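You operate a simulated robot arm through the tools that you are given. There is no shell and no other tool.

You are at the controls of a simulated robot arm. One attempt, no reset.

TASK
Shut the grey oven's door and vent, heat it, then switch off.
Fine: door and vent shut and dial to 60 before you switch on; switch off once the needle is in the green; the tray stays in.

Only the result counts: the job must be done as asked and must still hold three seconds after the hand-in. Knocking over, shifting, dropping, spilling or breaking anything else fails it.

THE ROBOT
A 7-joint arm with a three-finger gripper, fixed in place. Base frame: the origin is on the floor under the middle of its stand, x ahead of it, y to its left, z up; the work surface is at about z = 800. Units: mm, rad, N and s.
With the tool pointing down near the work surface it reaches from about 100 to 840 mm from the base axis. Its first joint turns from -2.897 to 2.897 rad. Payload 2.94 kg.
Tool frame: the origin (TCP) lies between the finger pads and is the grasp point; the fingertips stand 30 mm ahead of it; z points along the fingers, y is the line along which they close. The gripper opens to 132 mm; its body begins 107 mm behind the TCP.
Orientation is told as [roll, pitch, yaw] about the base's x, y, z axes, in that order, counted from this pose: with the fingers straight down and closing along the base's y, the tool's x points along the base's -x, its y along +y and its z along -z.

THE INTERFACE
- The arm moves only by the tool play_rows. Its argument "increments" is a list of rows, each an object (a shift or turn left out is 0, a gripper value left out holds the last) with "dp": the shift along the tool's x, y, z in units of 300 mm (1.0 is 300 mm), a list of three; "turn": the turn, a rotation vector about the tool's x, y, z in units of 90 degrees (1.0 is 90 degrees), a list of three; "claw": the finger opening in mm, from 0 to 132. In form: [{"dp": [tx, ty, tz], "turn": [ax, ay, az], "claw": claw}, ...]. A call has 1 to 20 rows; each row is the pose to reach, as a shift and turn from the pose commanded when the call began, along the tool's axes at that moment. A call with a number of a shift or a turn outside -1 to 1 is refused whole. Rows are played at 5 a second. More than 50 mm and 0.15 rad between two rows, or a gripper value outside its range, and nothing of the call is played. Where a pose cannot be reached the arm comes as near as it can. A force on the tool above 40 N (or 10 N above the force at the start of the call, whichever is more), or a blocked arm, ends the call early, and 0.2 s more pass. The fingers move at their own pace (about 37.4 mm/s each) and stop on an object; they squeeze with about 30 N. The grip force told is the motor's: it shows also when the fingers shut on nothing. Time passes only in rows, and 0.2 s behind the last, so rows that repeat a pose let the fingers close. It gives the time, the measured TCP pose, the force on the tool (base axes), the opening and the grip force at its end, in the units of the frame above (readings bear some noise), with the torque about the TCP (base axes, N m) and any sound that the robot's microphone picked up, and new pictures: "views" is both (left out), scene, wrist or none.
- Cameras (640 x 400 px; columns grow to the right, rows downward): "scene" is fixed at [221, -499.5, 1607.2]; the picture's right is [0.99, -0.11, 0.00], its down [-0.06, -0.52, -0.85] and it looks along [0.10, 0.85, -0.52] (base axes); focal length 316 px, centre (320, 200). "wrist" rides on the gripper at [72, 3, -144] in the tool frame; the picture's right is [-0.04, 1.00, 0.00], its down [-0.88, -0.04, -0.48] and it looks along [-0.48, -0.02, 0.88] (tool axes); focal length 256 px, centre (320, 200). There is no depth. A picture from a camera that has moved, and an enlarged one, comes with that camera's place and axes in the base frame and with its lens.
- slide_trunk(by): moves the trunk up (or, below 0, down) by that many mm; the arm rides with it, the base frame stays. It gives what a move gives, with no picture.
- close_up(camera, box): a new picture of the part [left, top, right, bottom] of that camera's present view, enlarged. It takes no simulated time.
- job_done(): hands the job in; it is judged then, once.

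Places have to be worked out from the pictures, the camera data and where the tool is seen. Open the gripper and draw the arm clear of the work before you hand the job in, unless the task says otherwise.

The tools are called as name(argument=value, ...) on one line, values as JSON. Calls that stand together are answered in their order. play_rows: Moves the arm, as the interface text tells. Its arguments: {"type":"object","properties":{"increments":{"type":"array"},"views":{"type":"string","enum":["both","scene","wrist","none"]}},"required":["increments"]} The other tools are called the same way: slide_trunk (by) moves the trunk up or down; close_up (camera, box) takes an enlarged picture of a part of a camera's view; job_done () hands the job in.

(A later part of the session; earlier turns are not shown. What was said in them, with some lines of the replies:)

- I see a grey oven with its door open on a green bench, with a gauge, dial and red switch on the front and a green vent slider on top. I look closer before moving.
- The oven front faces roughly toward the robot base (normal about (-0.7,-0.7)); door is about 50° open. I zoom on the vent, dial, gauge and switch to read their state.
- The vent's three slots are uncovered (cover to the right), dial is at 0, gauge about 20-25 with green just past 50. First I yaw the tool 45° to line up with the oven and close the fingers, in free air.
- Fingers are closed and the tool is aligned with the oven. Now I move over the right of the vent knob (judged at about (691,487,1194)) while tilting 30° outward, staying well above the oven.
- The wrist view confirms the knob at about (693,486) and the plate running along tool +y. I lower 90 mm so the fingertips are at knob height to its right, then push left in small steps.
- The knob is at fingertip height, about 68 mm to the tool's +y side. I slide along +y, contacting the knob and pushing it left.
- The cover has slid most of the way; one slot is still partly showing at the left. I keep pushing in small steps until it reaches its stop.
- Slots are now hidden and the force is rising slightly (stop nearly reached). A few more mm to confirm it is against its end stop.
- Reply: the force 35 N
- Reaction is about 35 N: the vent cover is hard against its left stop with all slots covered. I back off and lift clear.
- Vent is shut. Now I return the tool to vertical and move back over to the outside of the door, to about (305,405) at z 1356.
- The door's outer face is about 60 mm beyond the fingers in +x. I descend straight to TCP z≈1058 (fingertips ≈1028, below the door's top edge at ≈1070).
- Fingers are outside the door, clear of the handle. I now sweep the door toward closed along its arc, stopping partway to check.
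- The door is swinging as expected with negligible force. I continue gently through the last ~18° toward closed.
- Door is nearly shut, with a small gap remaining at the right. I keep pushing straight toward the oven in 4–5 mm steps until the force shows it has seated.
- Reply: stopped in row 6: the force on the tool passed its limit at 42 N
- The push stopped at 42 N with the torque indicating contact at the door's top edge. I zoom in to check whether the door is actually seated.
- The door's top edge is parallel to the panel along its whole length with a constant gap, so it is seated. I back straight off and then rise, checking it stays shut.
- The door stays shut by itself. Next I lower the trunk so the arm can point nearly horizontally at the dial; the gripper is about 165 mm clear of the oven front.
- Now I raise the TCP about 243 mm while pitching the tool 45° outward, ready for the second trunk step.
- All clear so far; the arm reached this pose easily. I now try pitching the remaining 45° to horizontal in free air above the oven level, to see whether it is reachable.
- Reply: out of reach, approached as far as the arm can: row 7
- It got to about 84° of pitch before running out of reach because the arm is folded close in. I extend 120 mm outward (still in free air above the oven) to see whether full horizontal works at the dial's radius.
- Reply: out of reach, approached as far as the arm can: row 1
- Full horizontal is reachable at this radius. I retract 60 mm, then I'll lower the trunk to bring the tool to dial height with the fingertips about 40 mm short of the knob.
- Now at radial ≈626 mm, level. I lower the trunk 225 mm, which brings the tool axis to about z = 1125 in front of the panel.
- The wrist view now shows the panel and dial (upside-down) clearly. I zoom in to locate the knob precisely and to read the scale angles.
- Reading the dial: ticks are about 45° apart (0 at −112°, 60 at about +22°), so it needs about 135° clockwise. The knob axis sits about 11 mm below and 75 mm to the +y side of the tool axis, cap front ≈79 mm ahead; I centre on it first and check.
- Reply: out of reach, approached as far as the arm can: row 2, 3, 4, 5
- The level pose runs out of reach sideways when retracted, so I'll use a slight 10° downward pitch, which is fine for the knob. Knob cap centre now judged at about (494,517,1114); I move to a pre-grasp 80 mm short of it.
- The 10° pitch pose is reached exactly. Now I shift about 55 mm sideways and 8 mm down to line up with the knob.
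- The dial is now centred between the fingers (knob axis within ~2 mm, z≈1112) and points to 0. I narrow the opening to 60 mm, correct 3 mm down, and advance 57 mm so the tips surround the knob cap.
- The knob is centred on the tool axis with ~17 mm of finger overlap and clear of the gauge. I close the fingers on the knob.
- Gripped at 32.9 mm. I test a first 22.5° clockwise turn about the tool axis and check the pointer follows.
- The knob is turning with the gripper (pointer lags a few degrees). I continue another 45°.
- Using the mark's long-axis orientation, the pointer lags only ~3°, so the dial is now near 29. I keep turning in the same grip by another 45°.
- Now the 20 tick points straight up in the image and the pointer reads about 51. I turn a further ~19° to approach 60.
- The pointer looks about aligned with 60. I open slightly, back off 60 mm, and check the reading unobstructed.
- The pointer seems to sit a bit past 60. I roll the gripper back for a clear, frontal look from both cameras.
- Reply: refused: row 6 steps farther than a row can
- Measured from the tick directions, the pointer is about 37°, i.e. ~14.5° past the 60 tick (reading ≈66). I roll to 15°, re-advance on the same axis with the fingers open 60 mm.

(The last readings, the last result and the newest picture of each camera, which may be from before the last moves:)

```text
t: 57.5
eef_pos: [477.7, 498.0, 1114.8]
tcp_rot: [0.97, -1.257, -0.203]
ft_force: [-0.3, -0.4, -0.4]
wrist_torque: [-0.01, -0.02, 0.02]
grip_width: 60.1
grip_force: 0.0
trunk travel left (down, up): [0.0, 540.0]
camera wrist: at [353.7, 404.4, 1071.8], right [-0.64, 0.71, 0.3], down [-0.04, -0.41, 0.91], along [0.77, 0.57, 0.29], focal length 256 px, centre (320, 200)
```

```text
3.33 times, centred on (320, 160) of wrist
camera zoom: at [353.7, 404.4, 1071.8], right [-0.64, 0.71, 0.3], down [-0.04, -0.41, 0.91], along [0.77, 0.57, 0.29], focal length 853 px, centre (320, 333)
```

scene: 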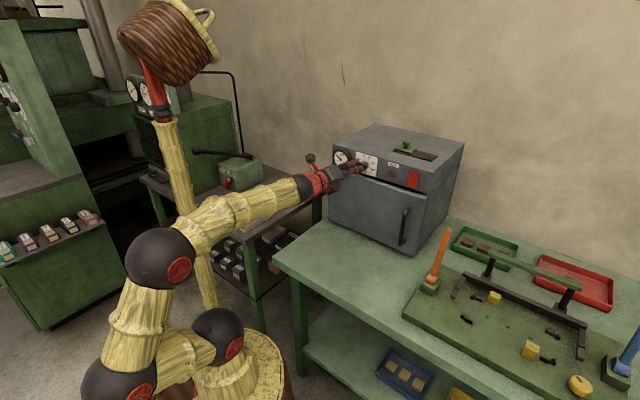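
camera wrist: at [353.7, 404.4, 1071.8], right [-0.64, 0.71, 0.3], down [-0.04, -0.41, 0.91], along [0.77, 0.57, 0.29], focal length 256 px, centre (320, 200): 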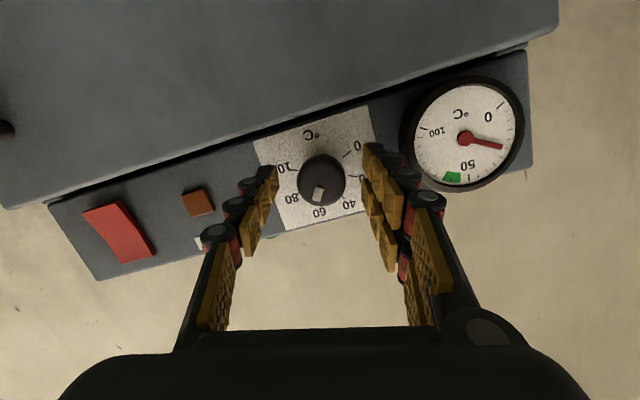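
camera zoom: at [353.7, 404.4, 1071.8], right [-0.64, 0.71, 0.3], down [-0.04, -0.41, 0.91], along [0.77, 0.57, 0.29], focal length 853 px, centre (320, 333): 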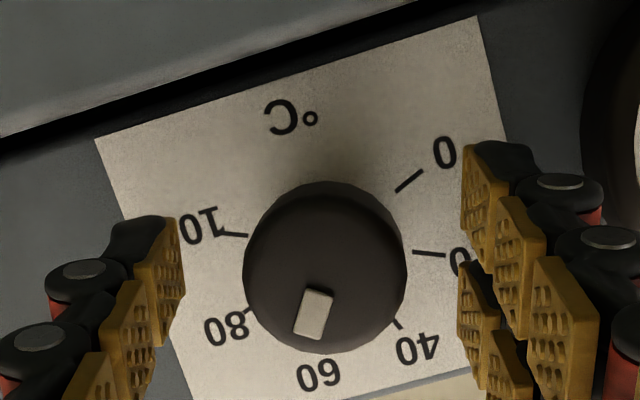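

Centred again. I close on the knob and turn back 15.5° counter-clockwise.

play_rows(increments=[{"dp": [0, 0, 0], "claw": 20}, {"dp": [0, 0, 0]}, {"dp": [0, 0, 0]}, {"dp": [0, 0, 0]}, {"turn": [0, 0, -0.045]}, {"turn": [0, 0, -0.09]}, {"turn": [0, 0, -0.135]}, {"turn": [0, 0, -0.172]}, {"turn": [0, 0, -0.172]}], views="wrist")

close_up(camera="wrist", box=[240, 100, 400, 220])

close_up(camera="scene", box=[330, 145, 390, 190])

```text
t: 59.5
eef_pos: [477.1, 499.0, 1115.6]
tcp_rot: [-0.05, -1.394, 0.839]
ft_force: [-0.1, 4.2, 4.8]
wrist_torque: [-0.04, 0.05, 0.06]
grip_width: 32.8
grip_force: 45.1
trunk travel left (down, up): [0.0, 540.0]
camera wrist: at [366.3, 390.6, 1069.0], right [-0.7, 0.71, 0.03], down [-0.2, -0.24, 0.95], along [0.68, 0.66, 0.31], focal length 256 px, centre (320, 200)
```

wrist: 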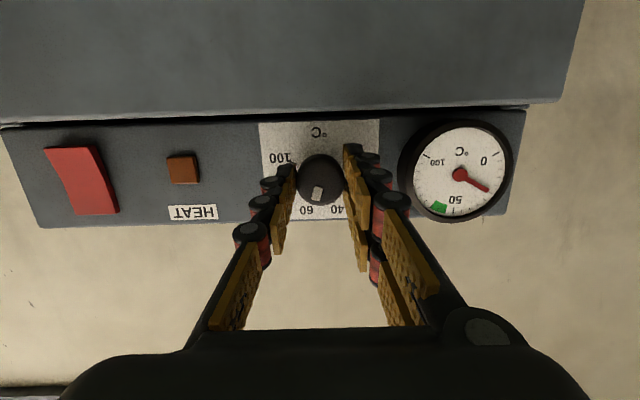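

```text
3.33 times, centred on (320, 160) of wrist
camera zoom: at [366.3, 390.6, 1069.0], right [-0.7, 0.71, 0.03], down [-0.2, -0.24, 0.95], along [0.68, 0.66, 0.31], focal length 853 px, centre (320, 333)
```

zoom: 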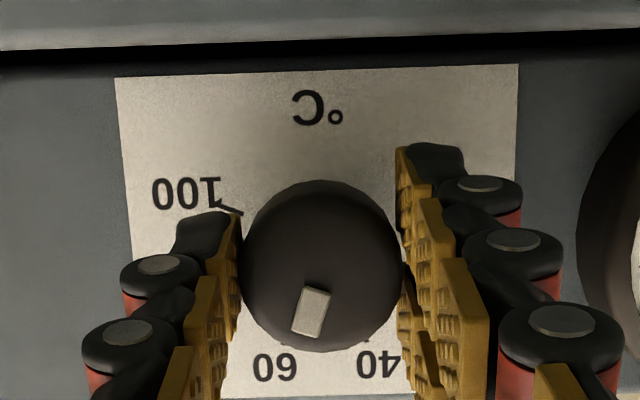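

```text
8.89 times, centred on (360, 168) of scene
camera zoom: at [221.0, -499.5, 1607.2], right [0.99, -0.11, 0.0], down [-0.06, -0.52, -0.85], along [0.1, 0.85, -0.52], focal length 2812 px, centre (-36, 489)
```

zoom: 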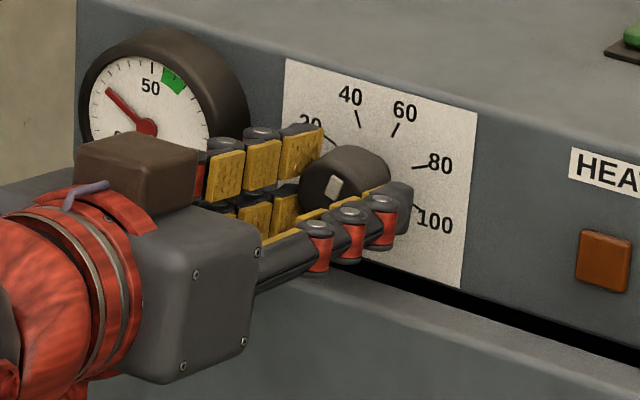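

In grip the pointer reads roughly 57, and a small side force (~6 N) is stored, which earlier made the knob jump on release. I turn +6° clockwise and relax the side force by shifting ~1 mm before letting go.

play_rows(increments=[{"dp": [-0.0015, 0.001, 0], "turn": [0, 0, 0.035], "claw": 20}, {"dp": [-0.003, 0.002, 0], "turn": [0, 0, 0.07]}, {"dp": [-0.003, 0.002, 0], "turn": [0, 0, 0.07]}], views="wrist")

close_up(camera="wrist", box=[240, 100, 400, 220])

```text
t: 60.3
eef_pos: [478.2, 499.3, 1114.9]
tcp_rot: [0.521, -1.365, 0.257]
ft_force: [0.3, -0.7, 1.5]
wrist_torque: [0.03, -0.02, 0.05]
grip_width: 32.8
grip_force: 44.7
trunk travel left (down, up): [0.0, 540.0]
camera wrist: at [360.6, 396.7, 1070.0], right [-0.68, 0.72, 0.14], down [-0.13, -0.31, 0.94], along [0.72, 0.62, 0.31], focal length 256 px, centre (320, 200)
```

wrist: 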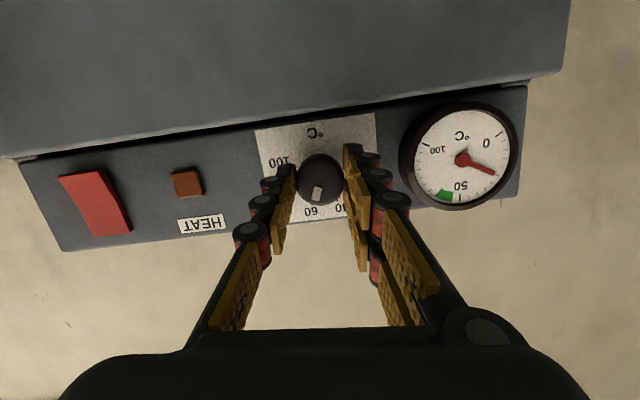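

```text
3.33 times, centred on (320, 160) of wrist
camera zoom: at [360.6, 396.7, 1070.0], right [-0.68, 0.72, 0.14], down [-0.13, -0.31, 0.94], along [0.72, 0.62, 0.31], focal length 853 px, centre (320, 333)
```

zoom: 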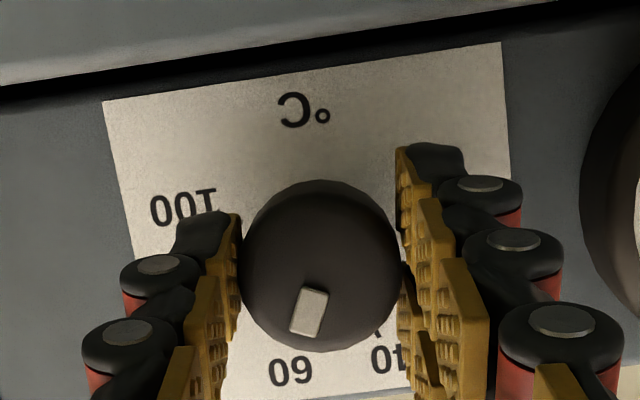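

Force is nearly zero and the pointer lines up with the 60 label. I release gently, back off and verify.

play_rows(increments=[{"dp": [0, 0, 0], "claw": 60}, {"dp": [0, 0, 0]}, {"dp": [0, 0, 0]}, {"dp": [0, 0, -0.04]}, {"dp": [0, 0, -0.1]}, {"dp": [0, 0, -0.16]}, {"dp": [0, 0, -0.2]}, {"dp": [0, 0, -0.2]}], views="both")

close_up(camera="wrist", box=[260, 100, 380, 200])

close_up(camera="scene", box=[330, 145, 390, 190])

```text
t: 62.1
eef_pos: [435.5, 457.8, 1125.6]
tcp_rot: [0.519, -1.367, 0.261]
ft_force: [-0.4, 0.0, 0.1]
wrist_torque: [-0.04, 0.01, 0.0]
grip_width: 60.2
grip_force: 0.2
trunk travel left (down, up): [0.0, 540.0]
camera wrist: at [318.9, 355.1, 1080.6], right [-0.68, 0.72, 0.14], down [-0.13, -0.31, 0.94], along [0.72, 0.62, 0.31], focal length 256 px, centre (320, 200)
```

scene: 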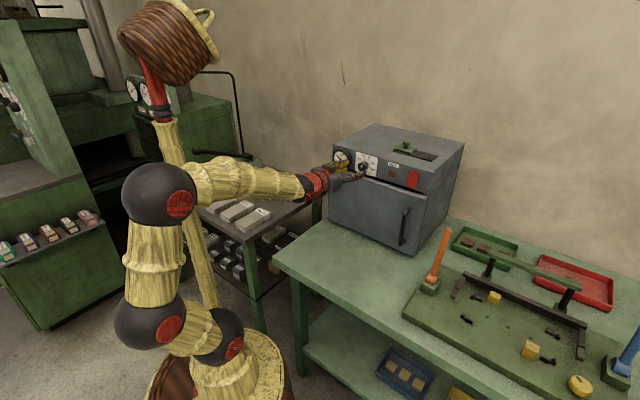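
wrist: 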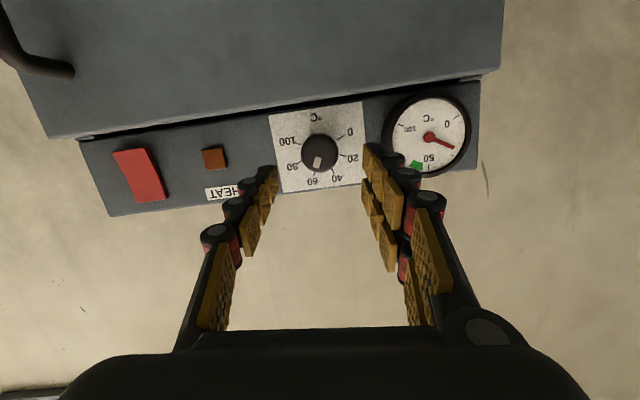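

```text
4.00 times, centred on (320, 150) of wrist
camera zoom: at [318.9, 355.1, 1080.6], right [-0.68, 0.72, 0.14], down [-0.13, -0.31, 0.94], along [0.72, 0.62, 0.31], focal length 1024 px, centre (320, 400)
```

zoom: 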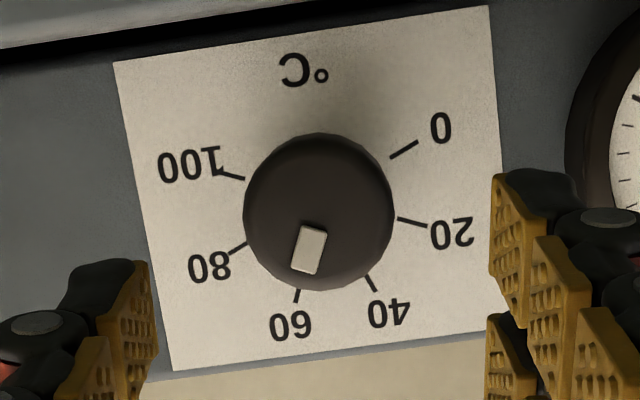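

```text
8.89 times, centred on (360, 168) of scene
camera zoom: at [221.0, -499.5, 1607.2], right [0.99, -0.11, 0.0], down [-0.06, -0.52, -0.85], along [0.1, 0.85, -0.52], focal length 2812 px, centre (-36, 489)
```

zoom: 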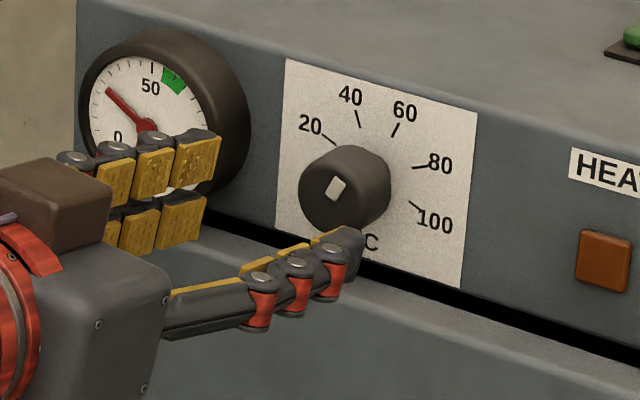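

The pointer line extends right onto the 60 tick (≈60.4). Next I study the red switch's shape to see which half protrudes.

close_up(camera="scene", box=[398, 163, 428, 193])

close_up(camera="wrist", box=[90, 120, 250, 220])

close_up(camera="scene", box=[325, 140, 365, 180])

```text
13.33 times, centred on (413, 178) of scene
camera zoom: at [221.0, -499.5, 1607.2], right [0.99, -0.11, 0.0], down [-0.06, -0.52, -0.85], along [0.1, 0.85, -0.52], focal length 4218 px, centre (-920, 493)
```

zoom: 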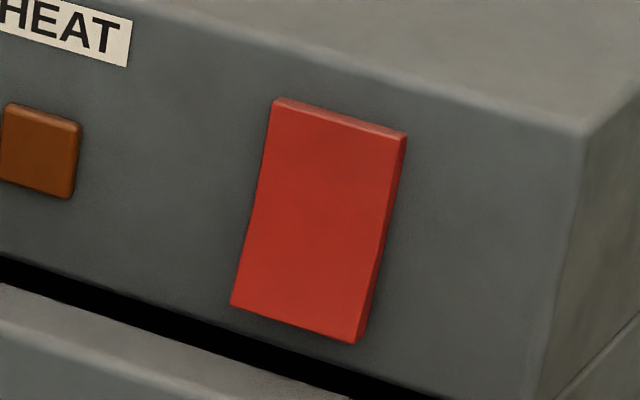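

```text
4.00 times, centred on (170, 170) of wrist
camera zoom: at [318.9, 355.1, 1080.6], right [-0.68, 0.72, 0.14], down [-0.13, -0.31, 0.94], along [0.72, 0.62, 0.31], focal length 1024 px, centre (920, 320)
```

zoom: 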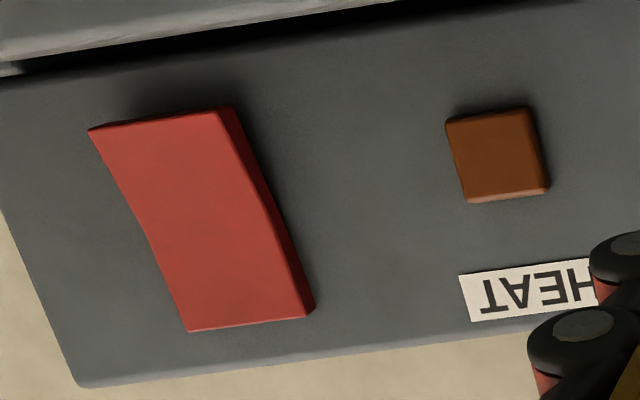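

```text
10.00 times, centred on (345, 160) of scene
camera zoom: at [221.0, -499.5, 1607.2], right [0.99, -0.11, 0.0], down [-0.06, -0.52, -0.85], along [0.1, 0.85, -0.52], focal length 3164 px, centre (70, 600)
```

zoom: 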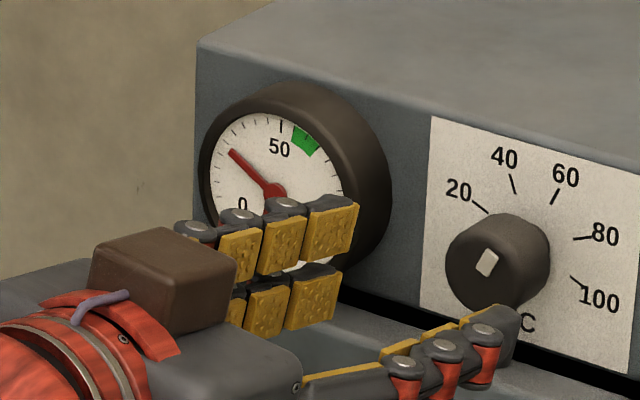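

The rocker's lower half protrudes (off), so pressing the lower half should switch on. I close the fingers, roll to 90° (narrow in height) and move sideways to in front of the switch at lateral ≈ −168, keeping clear of the panel.

play_rows(increments=[{"dp": [-0.0013, -0.0512, 0.003], "turn": [0, 0, 0.078], "claw": 0}, {"dp": [-0.0026, -0.1023, 0.006], "turn": [0, 0, 0.156]}, {"dp": [-0.0039, -0.1535, 0.009], "turn": [0, 0, 0.234]}, {"dp": [-0.0052, -0.2047, 0.012], "turn": [0, 0, 0.312]}, {"dp": [-0.0065, -0.2558, 0.015], "turn": [0, 0, 0.39]}, {"dp": [-0.0078, -0.307, 0.018], "turn": [0, 0, 0.468]}, {"dp": [-0.0092, -0.3582, 0.021], "turn": [0, 0, 0.546]}, {"dp": [-0.0105, -0.4093, 0.024], "turn": [0, 0, 0.624]}, {"dp": [-0.0118, -0.4605, 0.027], "turn": [0, 0, 0.702]}, {"dp": [-0.0131, -0.5117, 0.03], "turn": [0, 0, 0.78]}, {"dp": [-0.0144, -0.5628, 0.033], "turn": [0, 0, 0.858]}, {"dp": [-0.0157, -0.614, 0.0363], "turn": [0, 0, 0.936]}, {"dp": [-0.0157, -0.614, 0.0363], "turn": [0, 0, 0.936]}], views="both")

close_up(camera="scene", box=[320, 130, 440, 210])

```text
t: 64.9
eef_pos: [571.4, 333.8, 1109.7]
tcp_rot: [1.397, 0.003, -0.785]
ft_force: [0.0, 0.6, 1.0]
wrist_torque: [0.0, 0.0, -0.01]
grip_width: 0.0
grip_force: 28.8
trunk travel left (down, up): [0.0, 540.0]
camera wrist: at [420.0, 283.7, 1138.0], right [0.16, 0.09, 0.98], down [0.29, -0.96, 0.04], along [0.95, 0.27, -0.18], focal length 256 px, centre (320, 200)
```

scene: 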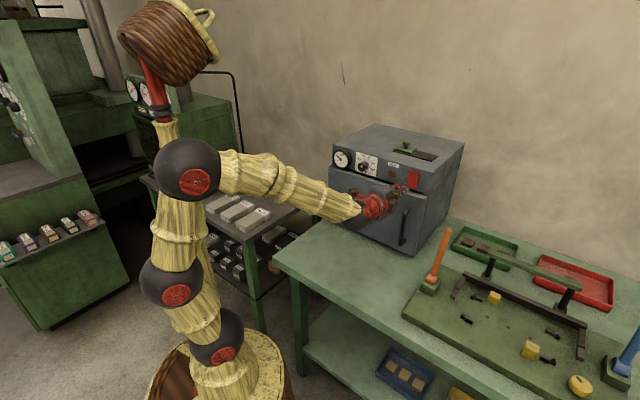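
wrist: 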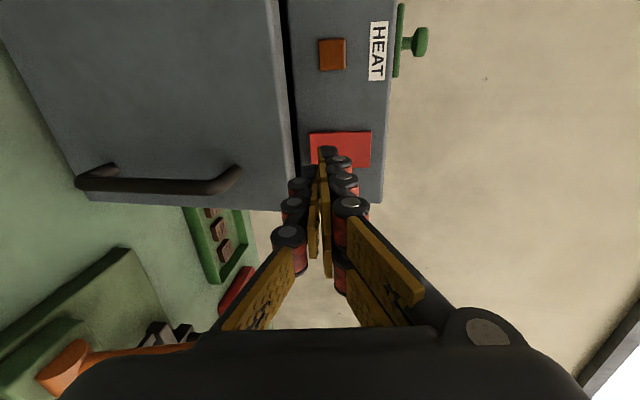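

```text
5.00 times, centred on (380, 170) of scene
camera zoom: at [221.0, -499.5, 1607.2], right [0.99, -0.11, 0.0], down [-0.06, -0.52, -0.85], along [0.1, 0.85, -0.52], focal length 1582 px, centre (20, 350)
```

zoom: 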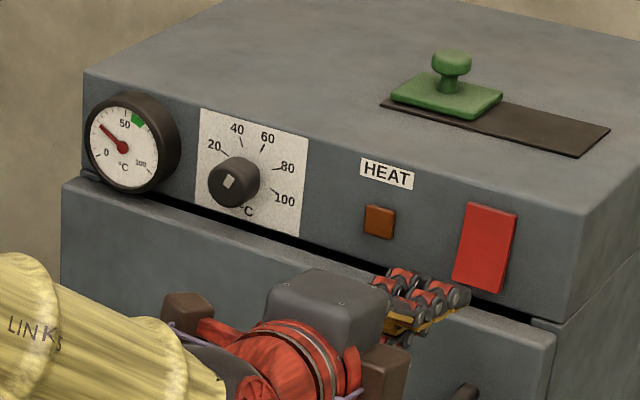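

The tool axis points at the lower half of the red switch (≈9 mm above its bottom edge), and gauge, dial and lamp are all visible. I advance and press gently in small steps.

play_rows(increments=[{"dp": [0, 0, 0.04], "claw": 0}, {"dp": [0, 0, 0.08]}, {"dp": [0, 0, 0.12]}, {"dp": [0, 0, 0.15]}, {"dp": [0, 0, 0.16]}, {"dp": [0, 0, 0.17]}], views="both")

close_up(camera="scene", box=[380, 155, 440, 200])

```text
t: 66.3
eef_pos: [606.8, 368.6, 1101.0]
tcp_rot: [1.395, 0.002, -0.785]
ft_force: [-0.1, -0.4, 0.0]
wrist_torque: [-0.01, 0.0, -0.01]
grip_width: 0.0
grip_force: 28.7
trunk travel left (down, up): [0.0, 540.0]
camera wrist: at [455.9, 319.5, 1129.5], right [0.16, 0.09, 0.98], down [0.29, -0.96, 0.04], along [0.95, 0.27, -0.18], focal length 256 px, centre (320, 200)
```

scene: 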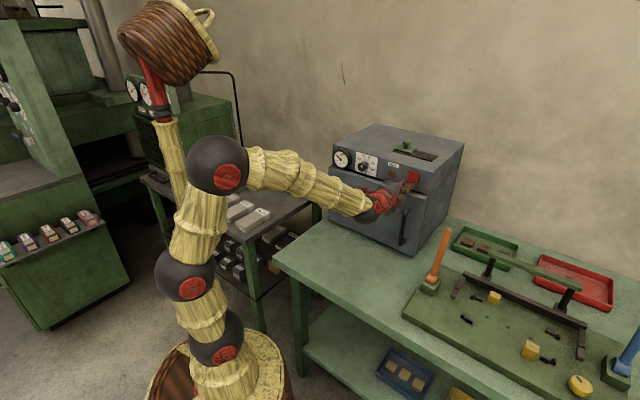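
wrist: 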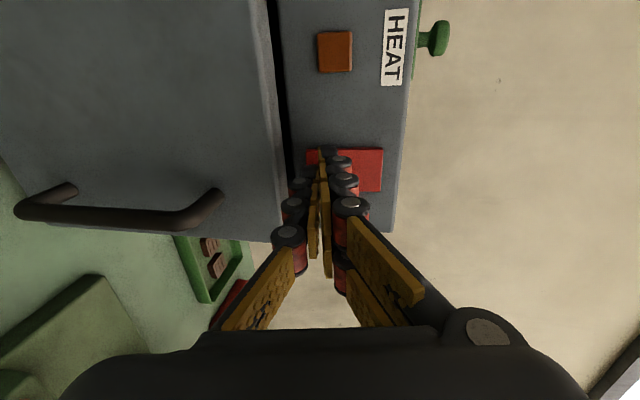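

```text
8.89 times, centred on (410, 178) of scene
camera zoom: at [221.0, -499.5, 1607.2], right [0.99, -0.11, 0.0], down [-0.06, -0.52, -0.85], along [0.1, 0.85, -0.52], focal length 2812 px, centre (-480, 400)
```

zoom: 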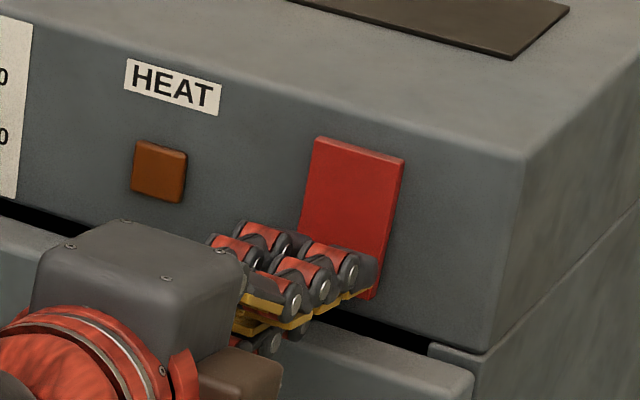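

No contact yet; tips at radial ≈719. I continue pressing in 2 mm steps.

play_rows(increments=[{"dp": [0, 0, 0.0067], "claw": 0}, {"dp": [0, 0, 0.0133]}, {"dp": [0, 0, 0.02]}, {"dp": [0, 0, 0.0267]}], views="scene")

close_up(camera="scene", box=[380, 155, 440, 200])

```text
t: 67.3
eef_pos: [613.1, 373.4, 1099.3]
tcp_rot: [1.393, 0.001, -0.785]
ft_force: [0.0, 0.1, -0.3]
wrist_torque: [-0.01, 0.03, 0.0]
grip_width: 0.0
grip_force: 28.5
trunk travel left (down, up): [0.0, 540.0]
```

scene: 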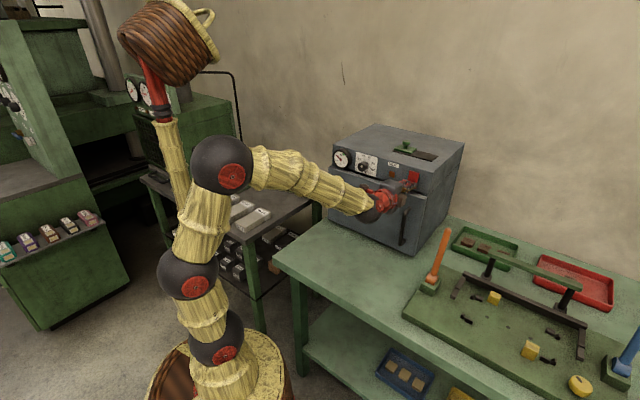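

```text
8.89 times, centred on (410, 178) of scene
camera zoom: at [221.0, -499.5, 1607.2], right [0.99, -0.11, 0.0], down [-0.06, -0.52, -0.85], along [0.1, 0.85, -0.52], focal length 2812 px, centre (-480, 400)
```

zoom: 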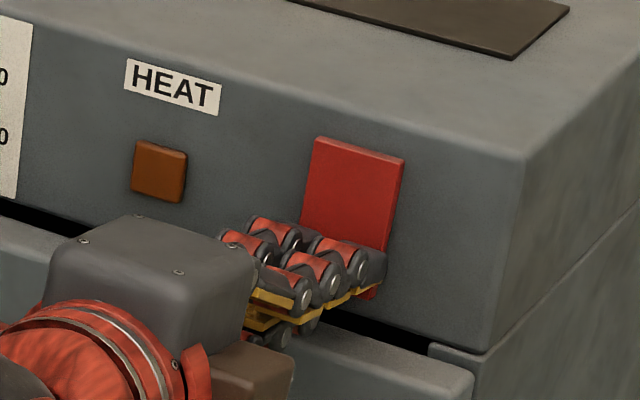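

Still no contact force. I continue in 1.5–2 mm steps.

play_rows(increments=[{"dp": [0, 0, 0.006], "claw": 0}, {"dp": [0, 0, 0.012]}, {"dp": [0, 0, 0.018]}], views="wrist")

close_up(camera="scene", box=[380, 155, 440, 200])

```text
t: 68.1
eef_pos: [615.6, 377.1, 1099.0]
tcp_rot: [1.394, 0.002, -0.785]
ft_force: [-16.4, -12.3, 0.5]
wrist_torque: [0.04, -0.03, 0.07]
grip_width: 0.1
grip_force: 28.6
trunk travel left (down, up): [0.0, 540.0]
camera wrist: at [463.9, 327.2, 1127.8], right [0.15, 0.09, 0.98], down [0.29, -0.96, 0.04], along [0.95, 0.27, -0.17], focal length 256 px, centre (320, 200)
```

wrist: 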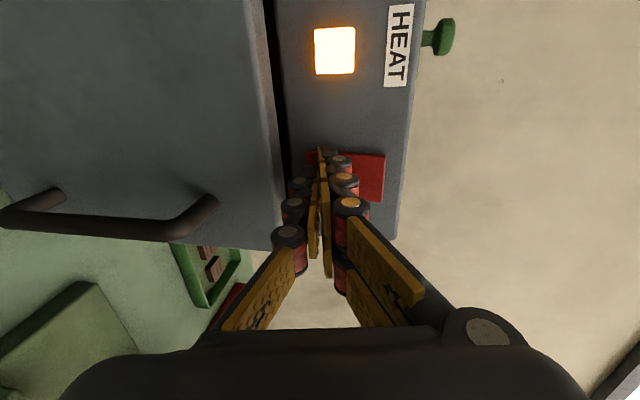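

```text
8.89 times, centred on (410, 178) of scene
camera zoom: at [221.0, -499.5, 1607.2], right [0.99, -0.11, 0.0], down [-0.06, -0.52, -0.85], along [0.1, 0.85, -0.52], focal length 2812 px, centre (-480, 400)
```

zoom: 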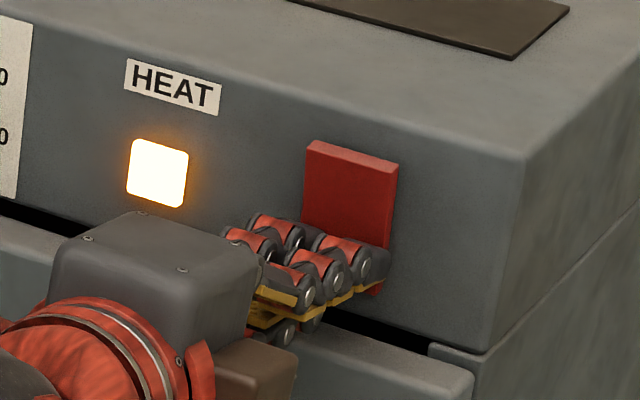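

The lamp is lit: heater is on, and the rocker's top half now protrudes. I back off 24 mm and raise the fingertips to the top half, ready to switch off, while watching the gauge.

play_rows(increments=[{"dp": [0, 0, -0.08], "claw": 0}, {"dp": [0, 0.06, -0.08]}, {"dp": [0, 0.122, -0.08]}], views="both")

close_up(camera="scene", box=[325, 140, 365, 180])

close_up(camera="scene", box=[380, 155, 440, 200])

```text
t: 68.9
eef_pos: [603.5, 366.4, 1140.2]
tcp_rot: [1.395, 0.002, -0.787]
ft_force: [0.7, 0.1, -0.4]
wrist_torque: [0.02, 0.0, 0.01]
grip_width: 0.0
grip_force: 28.6
trunk travel left (down, up): [0.0, 540.0]
camera wrist: at [453.0, 316.5, 1167.5], right [0.16, 0.09, 0.98], down [0.29, -0.96, 0.05], along [0.95, 0.27, -0.18], focal length 256 px, centre (320, 200)
```

scene: 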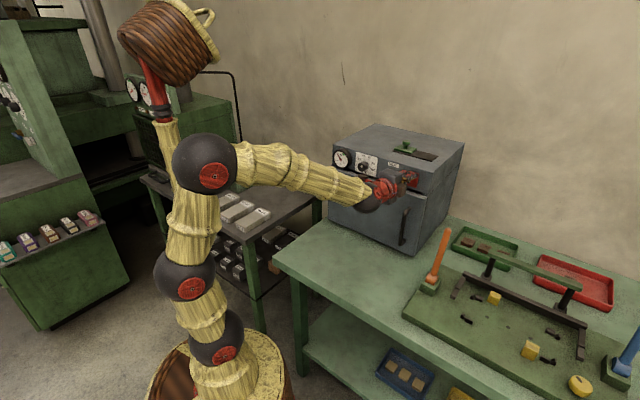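
wrist: 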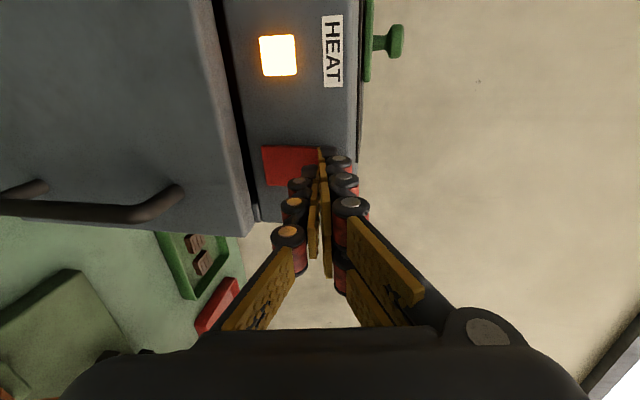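

```text
10.00 times, centred on (345, 160) of scene
camera zoom: at [221.0, -499.5, 1607.2], right [0.99, -0.11, 0.0], down [-0.06, -0.52, -0.85], along [0.1, 0.85, -0.52], focal length 3164 px, centre (70, 600)
```

zoom: 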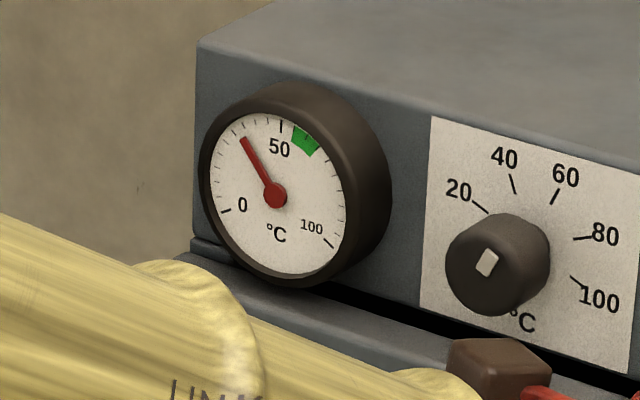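

```text
8.89 times, centred on (410, 178) of scene
camera zoom: at [221.0, -499.5, 1607.2], right [0.99, -0.11, 0.0], down [-0.06, -0.52, -0.85], along [0.1, 0.85, -0.52], focal length 2812 px, centre (-480, 400)
```

zoom: 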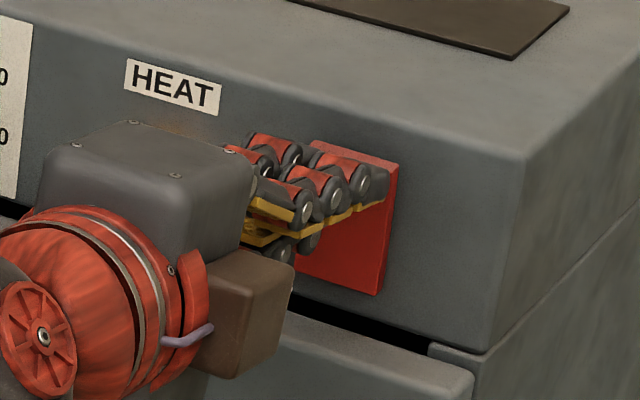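

The needle is already rising (about 35). I hold position and check again after a short wait.

play_rows(increments=[{"dp": [0, 0, 0], "claw": 0}, {"dp": [0, 0, 0]}, {"dp": [0, 0, 0]}], views="none")

close_up(camera="scene", box=[325, 140, 365, 180])

```text
t: 69.7
eef_pos: [603.0, 365.9, 1138.8]
tcp_rot: [1.393, 0.003, -0.787]
ft_force: [0.1, -0.6, -0.6]
wrist_torque: [0.0, -0.01, 0.0]
grip_width: 0.3
grip_force: 28.3
trunk travel left (down, up): [0.0, 540.0]
```

```text
10.00 times, centred on (345, 160) of scene
camera zoom: at [221.0, -499.5, 1607.2], right [0.99, -0.11, 0.0], down [-0.06, -0.52, -0.85], along [0.1, 0.85, -0.52], focal length 3164 px, centre (70, 600)
```

zoom: 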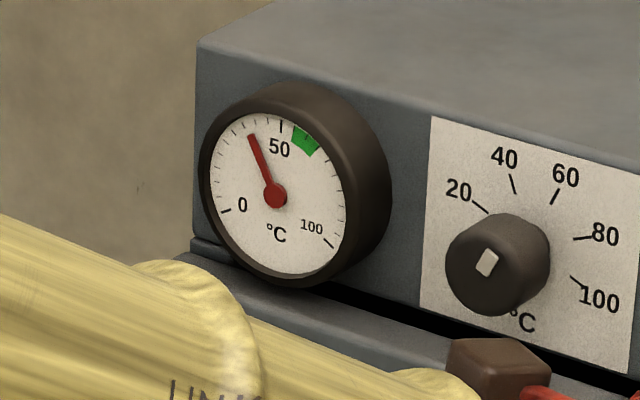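

Needle is near 40, rising about 4 °C/s. I wait another ~2 s.

play_rows(increments=[{"dp": [0, 0, 0], "claw": 0}, {"dp": [0, 0, 0]}, {"dp": [0, 0, 0]}, {"dp": [0, 0, 0]}, {"dp": [0, 0, 0]}, {"dp": [0, 0, 0]}, {"dp": [0, 0, 0]}, {"dp": [0, 0, 0]}, {"dp": [0, 0, 0]}], views="none")

close_up(camera="scene", box=[325, 140, 365, 180])

```text
t: 71.7
eef_pos: [603.3, 365.1, 1139.7]
tcp_rot: [1.394, 0.002, -0.784]
ft_force: [0.0, -0.8, -0.1]
wrist_torque: [0.01, 0.02, -0.02]
grip_width: 0.2
grip_force: 28.8
trunk travel left (down, up): [0.0, 540.0]
```

```text
10.00 times, centred on (345, 160) of scene
camera zoom: at [221.0, -499.5, 1607.2], right [0.99, -0.11, 0.0], down [-0.06, -0.52, -0.85], along [0.1, 0.85, -0.52], focal length 3164 px, centre (70, 600)
```

zoom: 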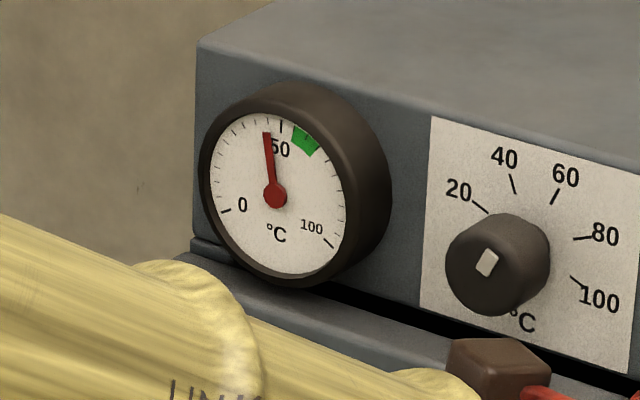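

Needle ≈46, rising more slowly. I keep waiting in 2 s steps.

play_rows(increments=[{"dp": [0, 0, 0], "claw": 0}, {"dp": [0, 0, 0]}, {"dp": [0, 0, 0]}, {"dp": [0, 0, 0]}, {"dp": [0, 0, 0]}, {"dp": [0, 0, 0]}, {"dp": [0, 0, 0]}, {"dp": [0, 0, 0]}, {"dp": [0, 0, 0]}], views="none")

close_up(camera="scene", box=[325, 140, 365, 180])

```text
t: 73.7
eef_pos: [603.5, 364.5, 1139.9]
tcp_rot: [1.395, 0.001, -0.785]
ft_force: [1.0, -0.2, -0.4]
wrist_torque: [0.03, -0.01, 0.04]
grip_width: 0.2
grip_force: 28.7
trunk travel left (down, up): [0.0, 540.0]
```

```text
10.00 times, centred on (345, 160) of scene
camera zoom: at [221.0, -499.5, 1607.2], right [0.99, -0.11, 0.0], down [-0.06, -0.52, -0.85], along [0.1, 0.85, -0.52], focal length 3164 px, centre (70, 600)
```

zoom: 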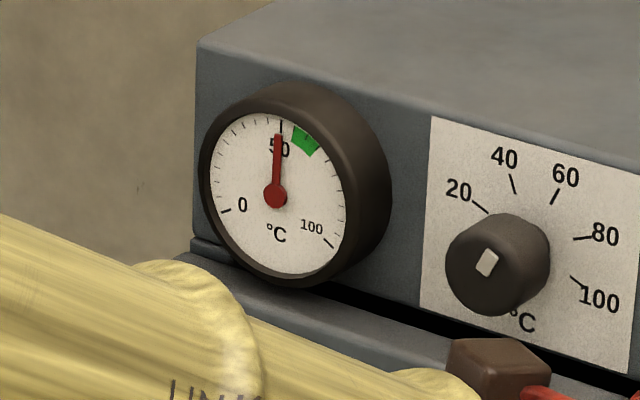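

Needle is at about 49. I wait ~2.6 s more for it to enter the green.

play_rows(increments=[{"dp": [0, 0, 0], "claw": 0}, {"dp": [0, 0, 0]}, {"dp": [0, 0, 0]}, {"dp": [0, 0, 0]}, {"dp": [0, 0, 0]}, {"dp": [0, 0, 0]}, {"dp": [0, 0, 0]}, {"dp": [0, 0, 0]}, {"dp": [0, 0, 0]}, {"dp": [0, 0, 0]}, {"dp": [0, 0, 0]}, {"dp": [0, 0, 0]}], views="none")

close_up(camera="scene", box=[325, 140, 365, 180])

```text
t: 76.3
eef_pos: [603.6, 365.7, 1139.7]
tcp_rot: [1.395, 0.003, -0.786]
ft_force: [-0.3, -0.3, 0.3]
wrist_torque: [-0.01, 0.0, 0.01]
grip_width: 0.1
grip_force: 28.6
trunk travel left (down, up): [0.0, 540.0]
```

```text
10.00 times, centred on (345, 160) of scene
camera zoom: at [221.0, -499.5, 1607.2], right [0.99, -0.11, 0.0], down [-0.06, -0.52, -0.85], along [0.1, 0.85, -0.52], focal length 3164 px, centre (70, 600)
```

zoom: 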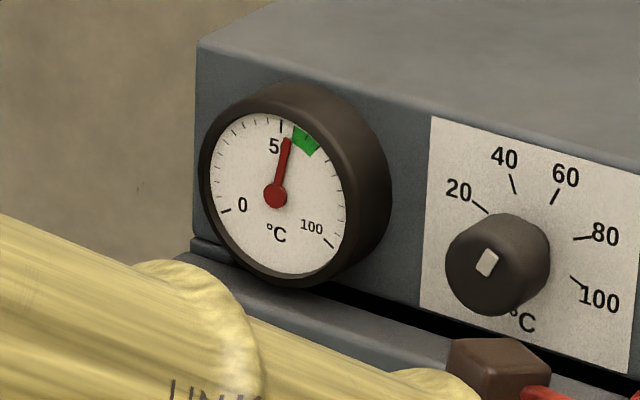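

Needle is just at the green's lower edge. I wait ~2.4 s more so it's well inside before pressing off.

play_rows(increments=[{"dp": [0, 0, 0], "claw": 0}, {"dp": [0, 0, 0]}, {"dp": [0, 0, 0]}, {"dp": [0, 0, 0]}, {"dp": [0, 0, 0]}, {"dp": [0, 0, 0]}, {"dp": [0, 0, 0]}, {"dp": [0, 0, 0]}, {"dp": [0, 0, 0]}, {"dp": [0, 0, 0]}, {"dp": [0, 0, 0]}], views="none")

close_up(camera="scene", box=[325, 140, 365, 180])

```text
t: 78.7
eef_pos: [602.4, 365.5, 1139.4]
tcp_rot: [1.395, 0.002, -0.786]
ft_force: [-0.6, -0.4, -0.3]
wrist_torque: [0.01, -0.02, -0.03]
grip_width: 0.0
grip_force: 28.6
trunk travel left (down, up): [0.0, 540.0]
```

```text
10.00 times, centred on (345, 160) of scene
camera zoom: at [221.0, -499.5, 1607.2], right [0.99, -0.11, 0.0], down [-0.06, -0.52, -0.85], along [0.1, 0.85, -0.52], focal length 3164 px, centre (70, 600)
```

zoom: 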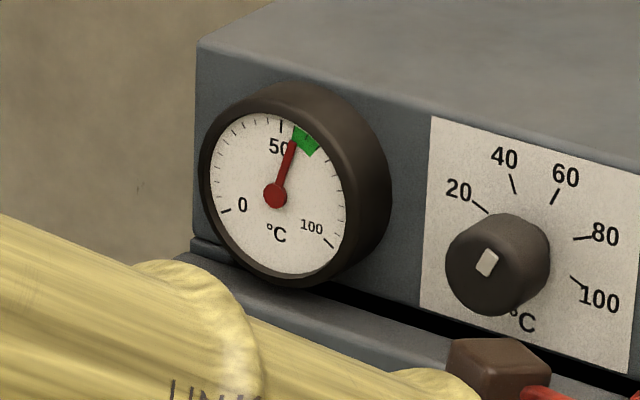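

The needle is inside the green and still creeping up. I press the top half of the switch now.

play_rows(increments=[{"dp": [0, 0, 0.025], "claw": 0}, {"dp": [0, 0, 0.04]}, {"dp": [0, 0, 0.048]}, {"dp": [0, 0, 0.054]}, {"dp": [0, 0, 0.06]}, {"dp": [0, 0, 0.065]}], views="wrist")

close_up(camera="scene", box=[325, 140, 365, 180])

close_up(camera="scene", box=[380, 155, 440, 200])

```text
t: 80.1
eef_pos: [615.3, 377.8, 1136.0]
tcp_rot: [1.395, 0.003, -0.785]
ft_force: [-13.5, -10.3, -1.2]
wrist_torque: [-0.01, 0.0, 0.06]
grip_width: 0.1
grip_force: 28.8
trunk travel left (down, up): [0.0, 540.0]
camera wrist: at [465.4, 328.8, 1164.1], right [0.16, 0.09, 0.98], down [0.29, -0.96, 0.05], along [0.95, 0.27, -0.18], focal length 256 px, centre (320, 200)
```

wrist: 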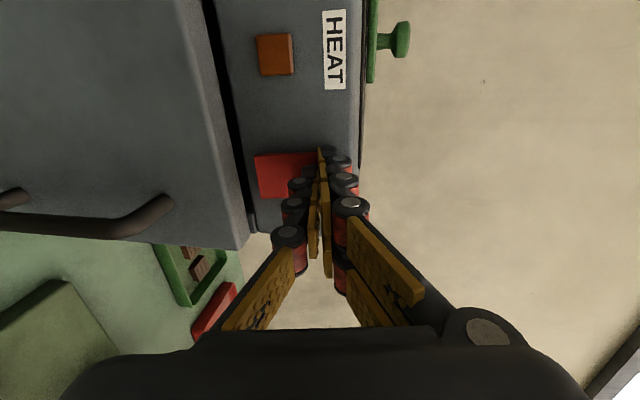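

```text
10.00 times, centred on (345, 160) of scene
camera zoom: at [221.0, -499.5, 1607.2], right [0.99, -0.11, 0.0], down [-0.06, -0.52, -0.85], along [0.1, 0.85, -0.52], focal length 3164 px, centre (70, 600)
```

zoom: 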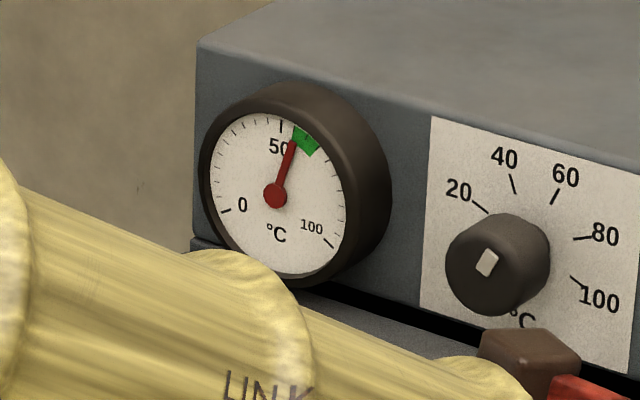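

```text
8.89 times, centred on (410, 178) of scene
camera zoom: at [221.0, -499.5, 1607.2], right [0.99, -0.11, 0.0], down [-0.06, -0.52, -0.85], along [0.1, 0.85, -0.52], focal length 2812 px, centre (-480, 400)
```

zoom: 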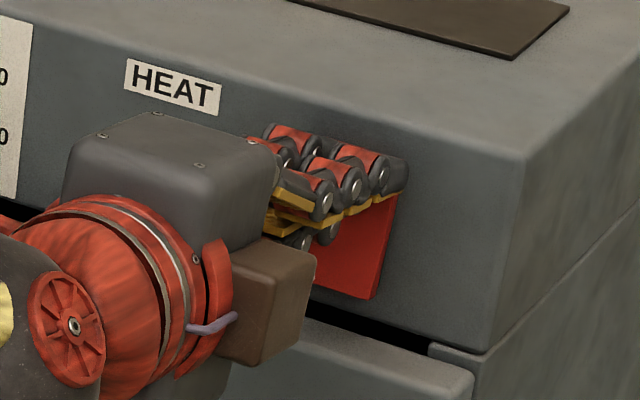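

Lamp is out with the needle in the green: heater off. I withdraw straight back, rise a little, then open the gripper well clear of the oven.

play_rows(increments=[{"dp": [0, 0, -0.03], "claw": 0}, {"dp": [0, 0, -0.12]}, {"dp": [0, 0.04, -0.24]}, {"dp": [0, 0.12, -0.34]}, {"dp": [0, 0.22, -0.4], "claw": 100}, {"dp": [0, 0.3, -0.44]}, {"dp": [0, 0.3, -0.44]}, {"dp": [0, 0.3, -0.44]}, {"dp": [0, 0.3, -0.44]}], views="both")

close_up(camera="scene", box=[320, 130, 480, 260])

close_up(camera="scene", box=[325, 140, 365, 180])

```text
t: 82.1
eef_pos: [537.7, 299.0, 1247.3]
tcp_rot: [1.394, 0.0, -0.786]
ft_force: [-0.6, 0.0, -0.5]
wrist_torque: [0.03, -0.03, 0.0]
grip_width: 84.7
grip_force: 0.1
trunk travel left (down, up): [0.0, 540.0]
camera wrist: at [386.0, 249.9, 1275.5], right [0.16, 0.09, 0.98], down [0.29, -0.96, 0.04], along [0.95, 0.27, -0.18], focal length 256 px, centre (320, 200)
```

scene: 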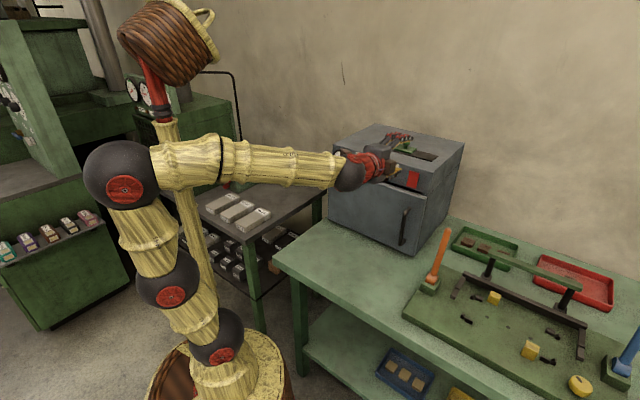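
wrist: 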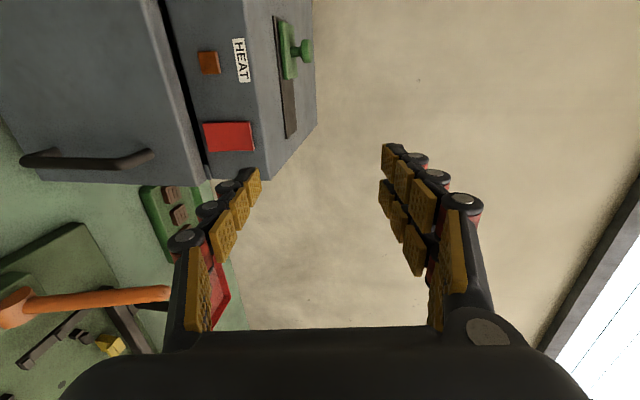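

```text
3.08 times, centred on (400, 195) of scene
camera zoom: at [221.0, -499.5, 1607.2], right [0.99, -0.11, 0.0], down [-0.06, -0.52, -0.85], along [0.1, 0.85, -0.52], focal length 974 px, centre (74, 215)
```

zoom: 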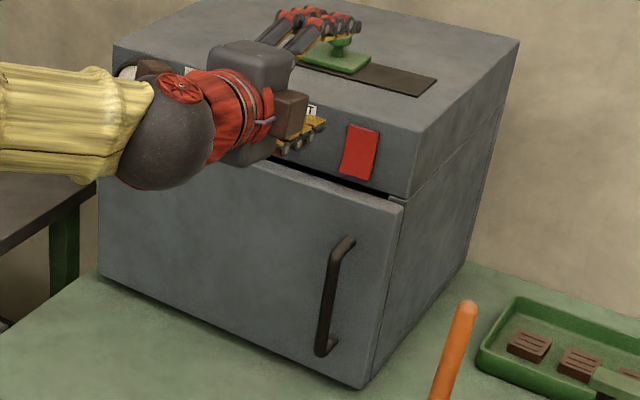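

```text
10.00 times, centred on (345, 160) of scene
camera zoom: at [221.0, -499.5, 1607.2], right [0.99, -0.11, 0.0], down [-0.06, -0.52, -0.85], along [0.1, 0.85, -0.52], focal length 3164 px, centre (70, 600)
```

zoom: 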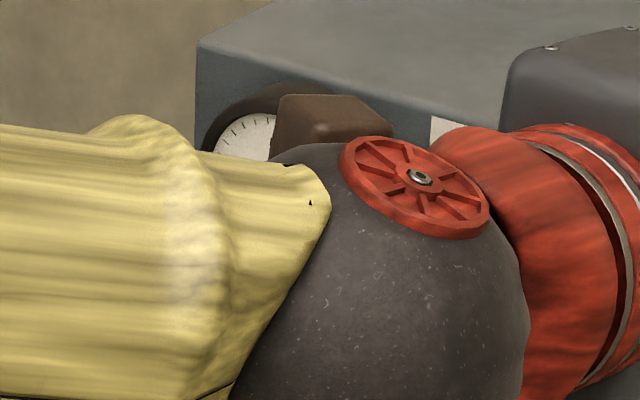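

The arm is clear of the oven. I draw back a little further and lower so the scene camera can see the gauge and dial again for a final check.

play_rows(increments=[{"dp": [0, -0.08, -0.04], "claw": 100}, {"dp": [0, -0.16, -0.08]}, {"dp": [0, -0.24, -0.12]}, {"dp": [0, -0.32, -0.15]}, {"dp": [0, -0.32, -0.15]}], views="both")

close_up(camera="scene", box=[320, 130, 480, 260])

close_up(camera="scene", box=[325, 140, 385, 185])

close_up(camera="scene", box=[380, 130, 440, 190])

```text
t: 83.3
eef_pos: [494.1, 255.5, 1160.6]
tcp_rot: [1.395, 0.001, -0.785]
ft_force: [-0.2, -0.1, 0.0]
wrist_torque: [-0.02, 0.02, 0.03]
grip_width: 100.1
grip_force: 0.0
trunk travel left (down, up): [0.0, 540.0]
camera wrist: at [342.9, 206.7, 1188.6], right [0.16, 0.09, 0.98], down [0.29, -0.96, 0.04], along [0.95, 0.27, -0.18], focal length 256 px, centre (320, 200)
```

scene: 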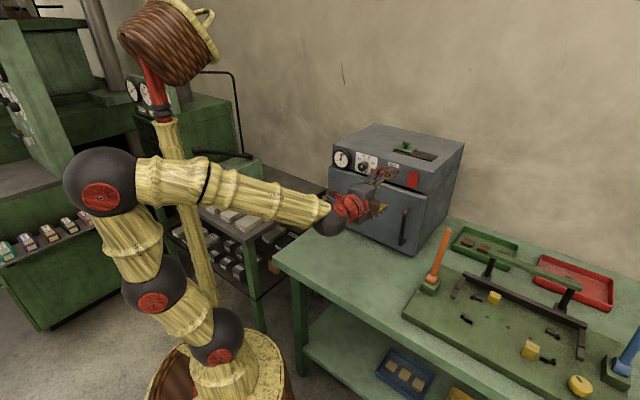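
wrist: 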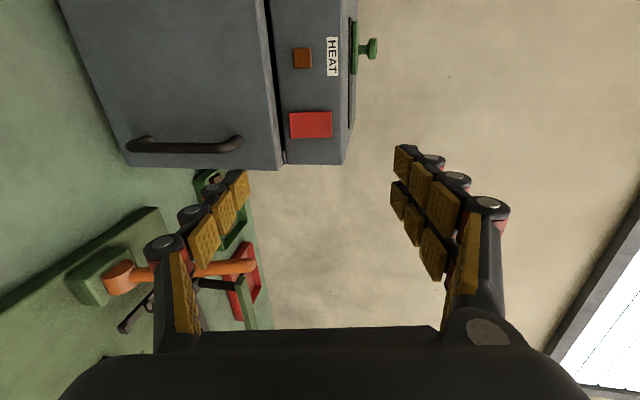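

```text
3.08 times, centred on (400, 195) of scene
camera zoom: at [221.0, -499.5, 1607.2], right [0.99, -0.11, 0.0], down [-0.06, -0.52, -0.85], along [0.1, 0.85, -0.52], focal length 974 px, centre (74, 215)
```

zoom: 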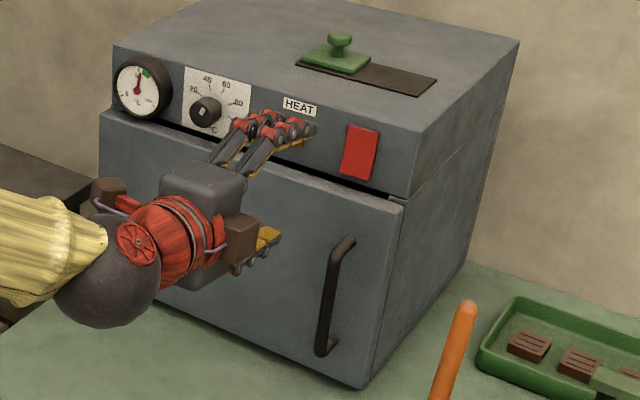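

```text
8.89 times, centred on (355, 162) of scene
camera zoom: at [221.0, -499.5, 1607.2], right [0.99, -0.11, 0.0], down [-0.06, -0.52, -0.85], along [0.1, 0.85, -0.52], focal length 2812 px, centre (9, 533)
```

zoom: 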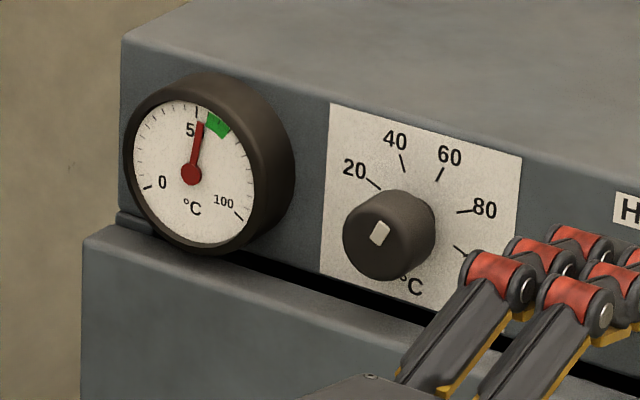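

```text
6.67 times, centred on (410, 160) of scene
camera zoom: at [221.0, -499.5, 1607.2], right [0.99, -0.11, 0.0], down [-0.06, -0.52, -0.85], along [0.1, 0.85, -0.52], focal length 2109 px, centre (-280, 467)
```

zoom: 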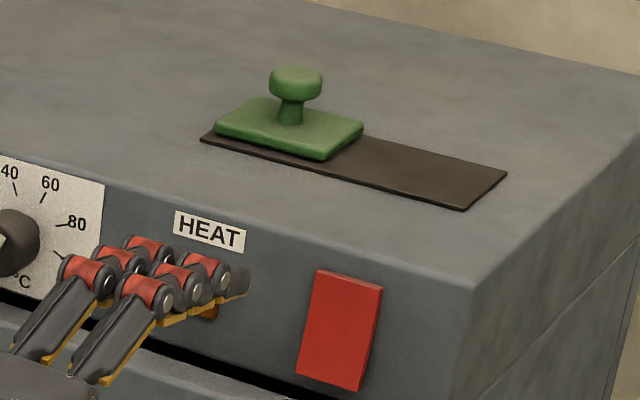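

Final state: lamp out, door and vent shut, dial at 60. The needle was inside the green when I switched off and is now cooling. The gripper is open and clear of the oven, so I hand in.

job_done()

```text
The job is handed in.
```

I shut the oven's door and vent, set the dial to 60, heated it, and switched it off with the needle in the green. The job is handed in, but I have no verdict back yet.

- **Vent and door:** I pushed the vent cover to its stop, which covers all three slots. I pushed the door until it seated, and it stayed shut when I let go. Both were still shut in the last pictures.
- **Dial:** My first turn overshot to about 66. I turned it back, and the pointer lined up with the 60 mark, about 60.4 by my measurement, before I switched on.
- **Heat:** The lamp lit when I switched on. I switched off about 12 seconds later, when the needle was roughly a quarter of the way into the green, at about 56.
- **Needle now:** It began dropping once the heat was off. By the time I handed in it had cooled to just below the green. If the check needs the needle still in the green at the end, this would not pass.
- **Surroundings:** I never touched the tray, and I saw nothing else moved or knocked over. The gripper is open and the arm is about 170 mm clear of the oven.
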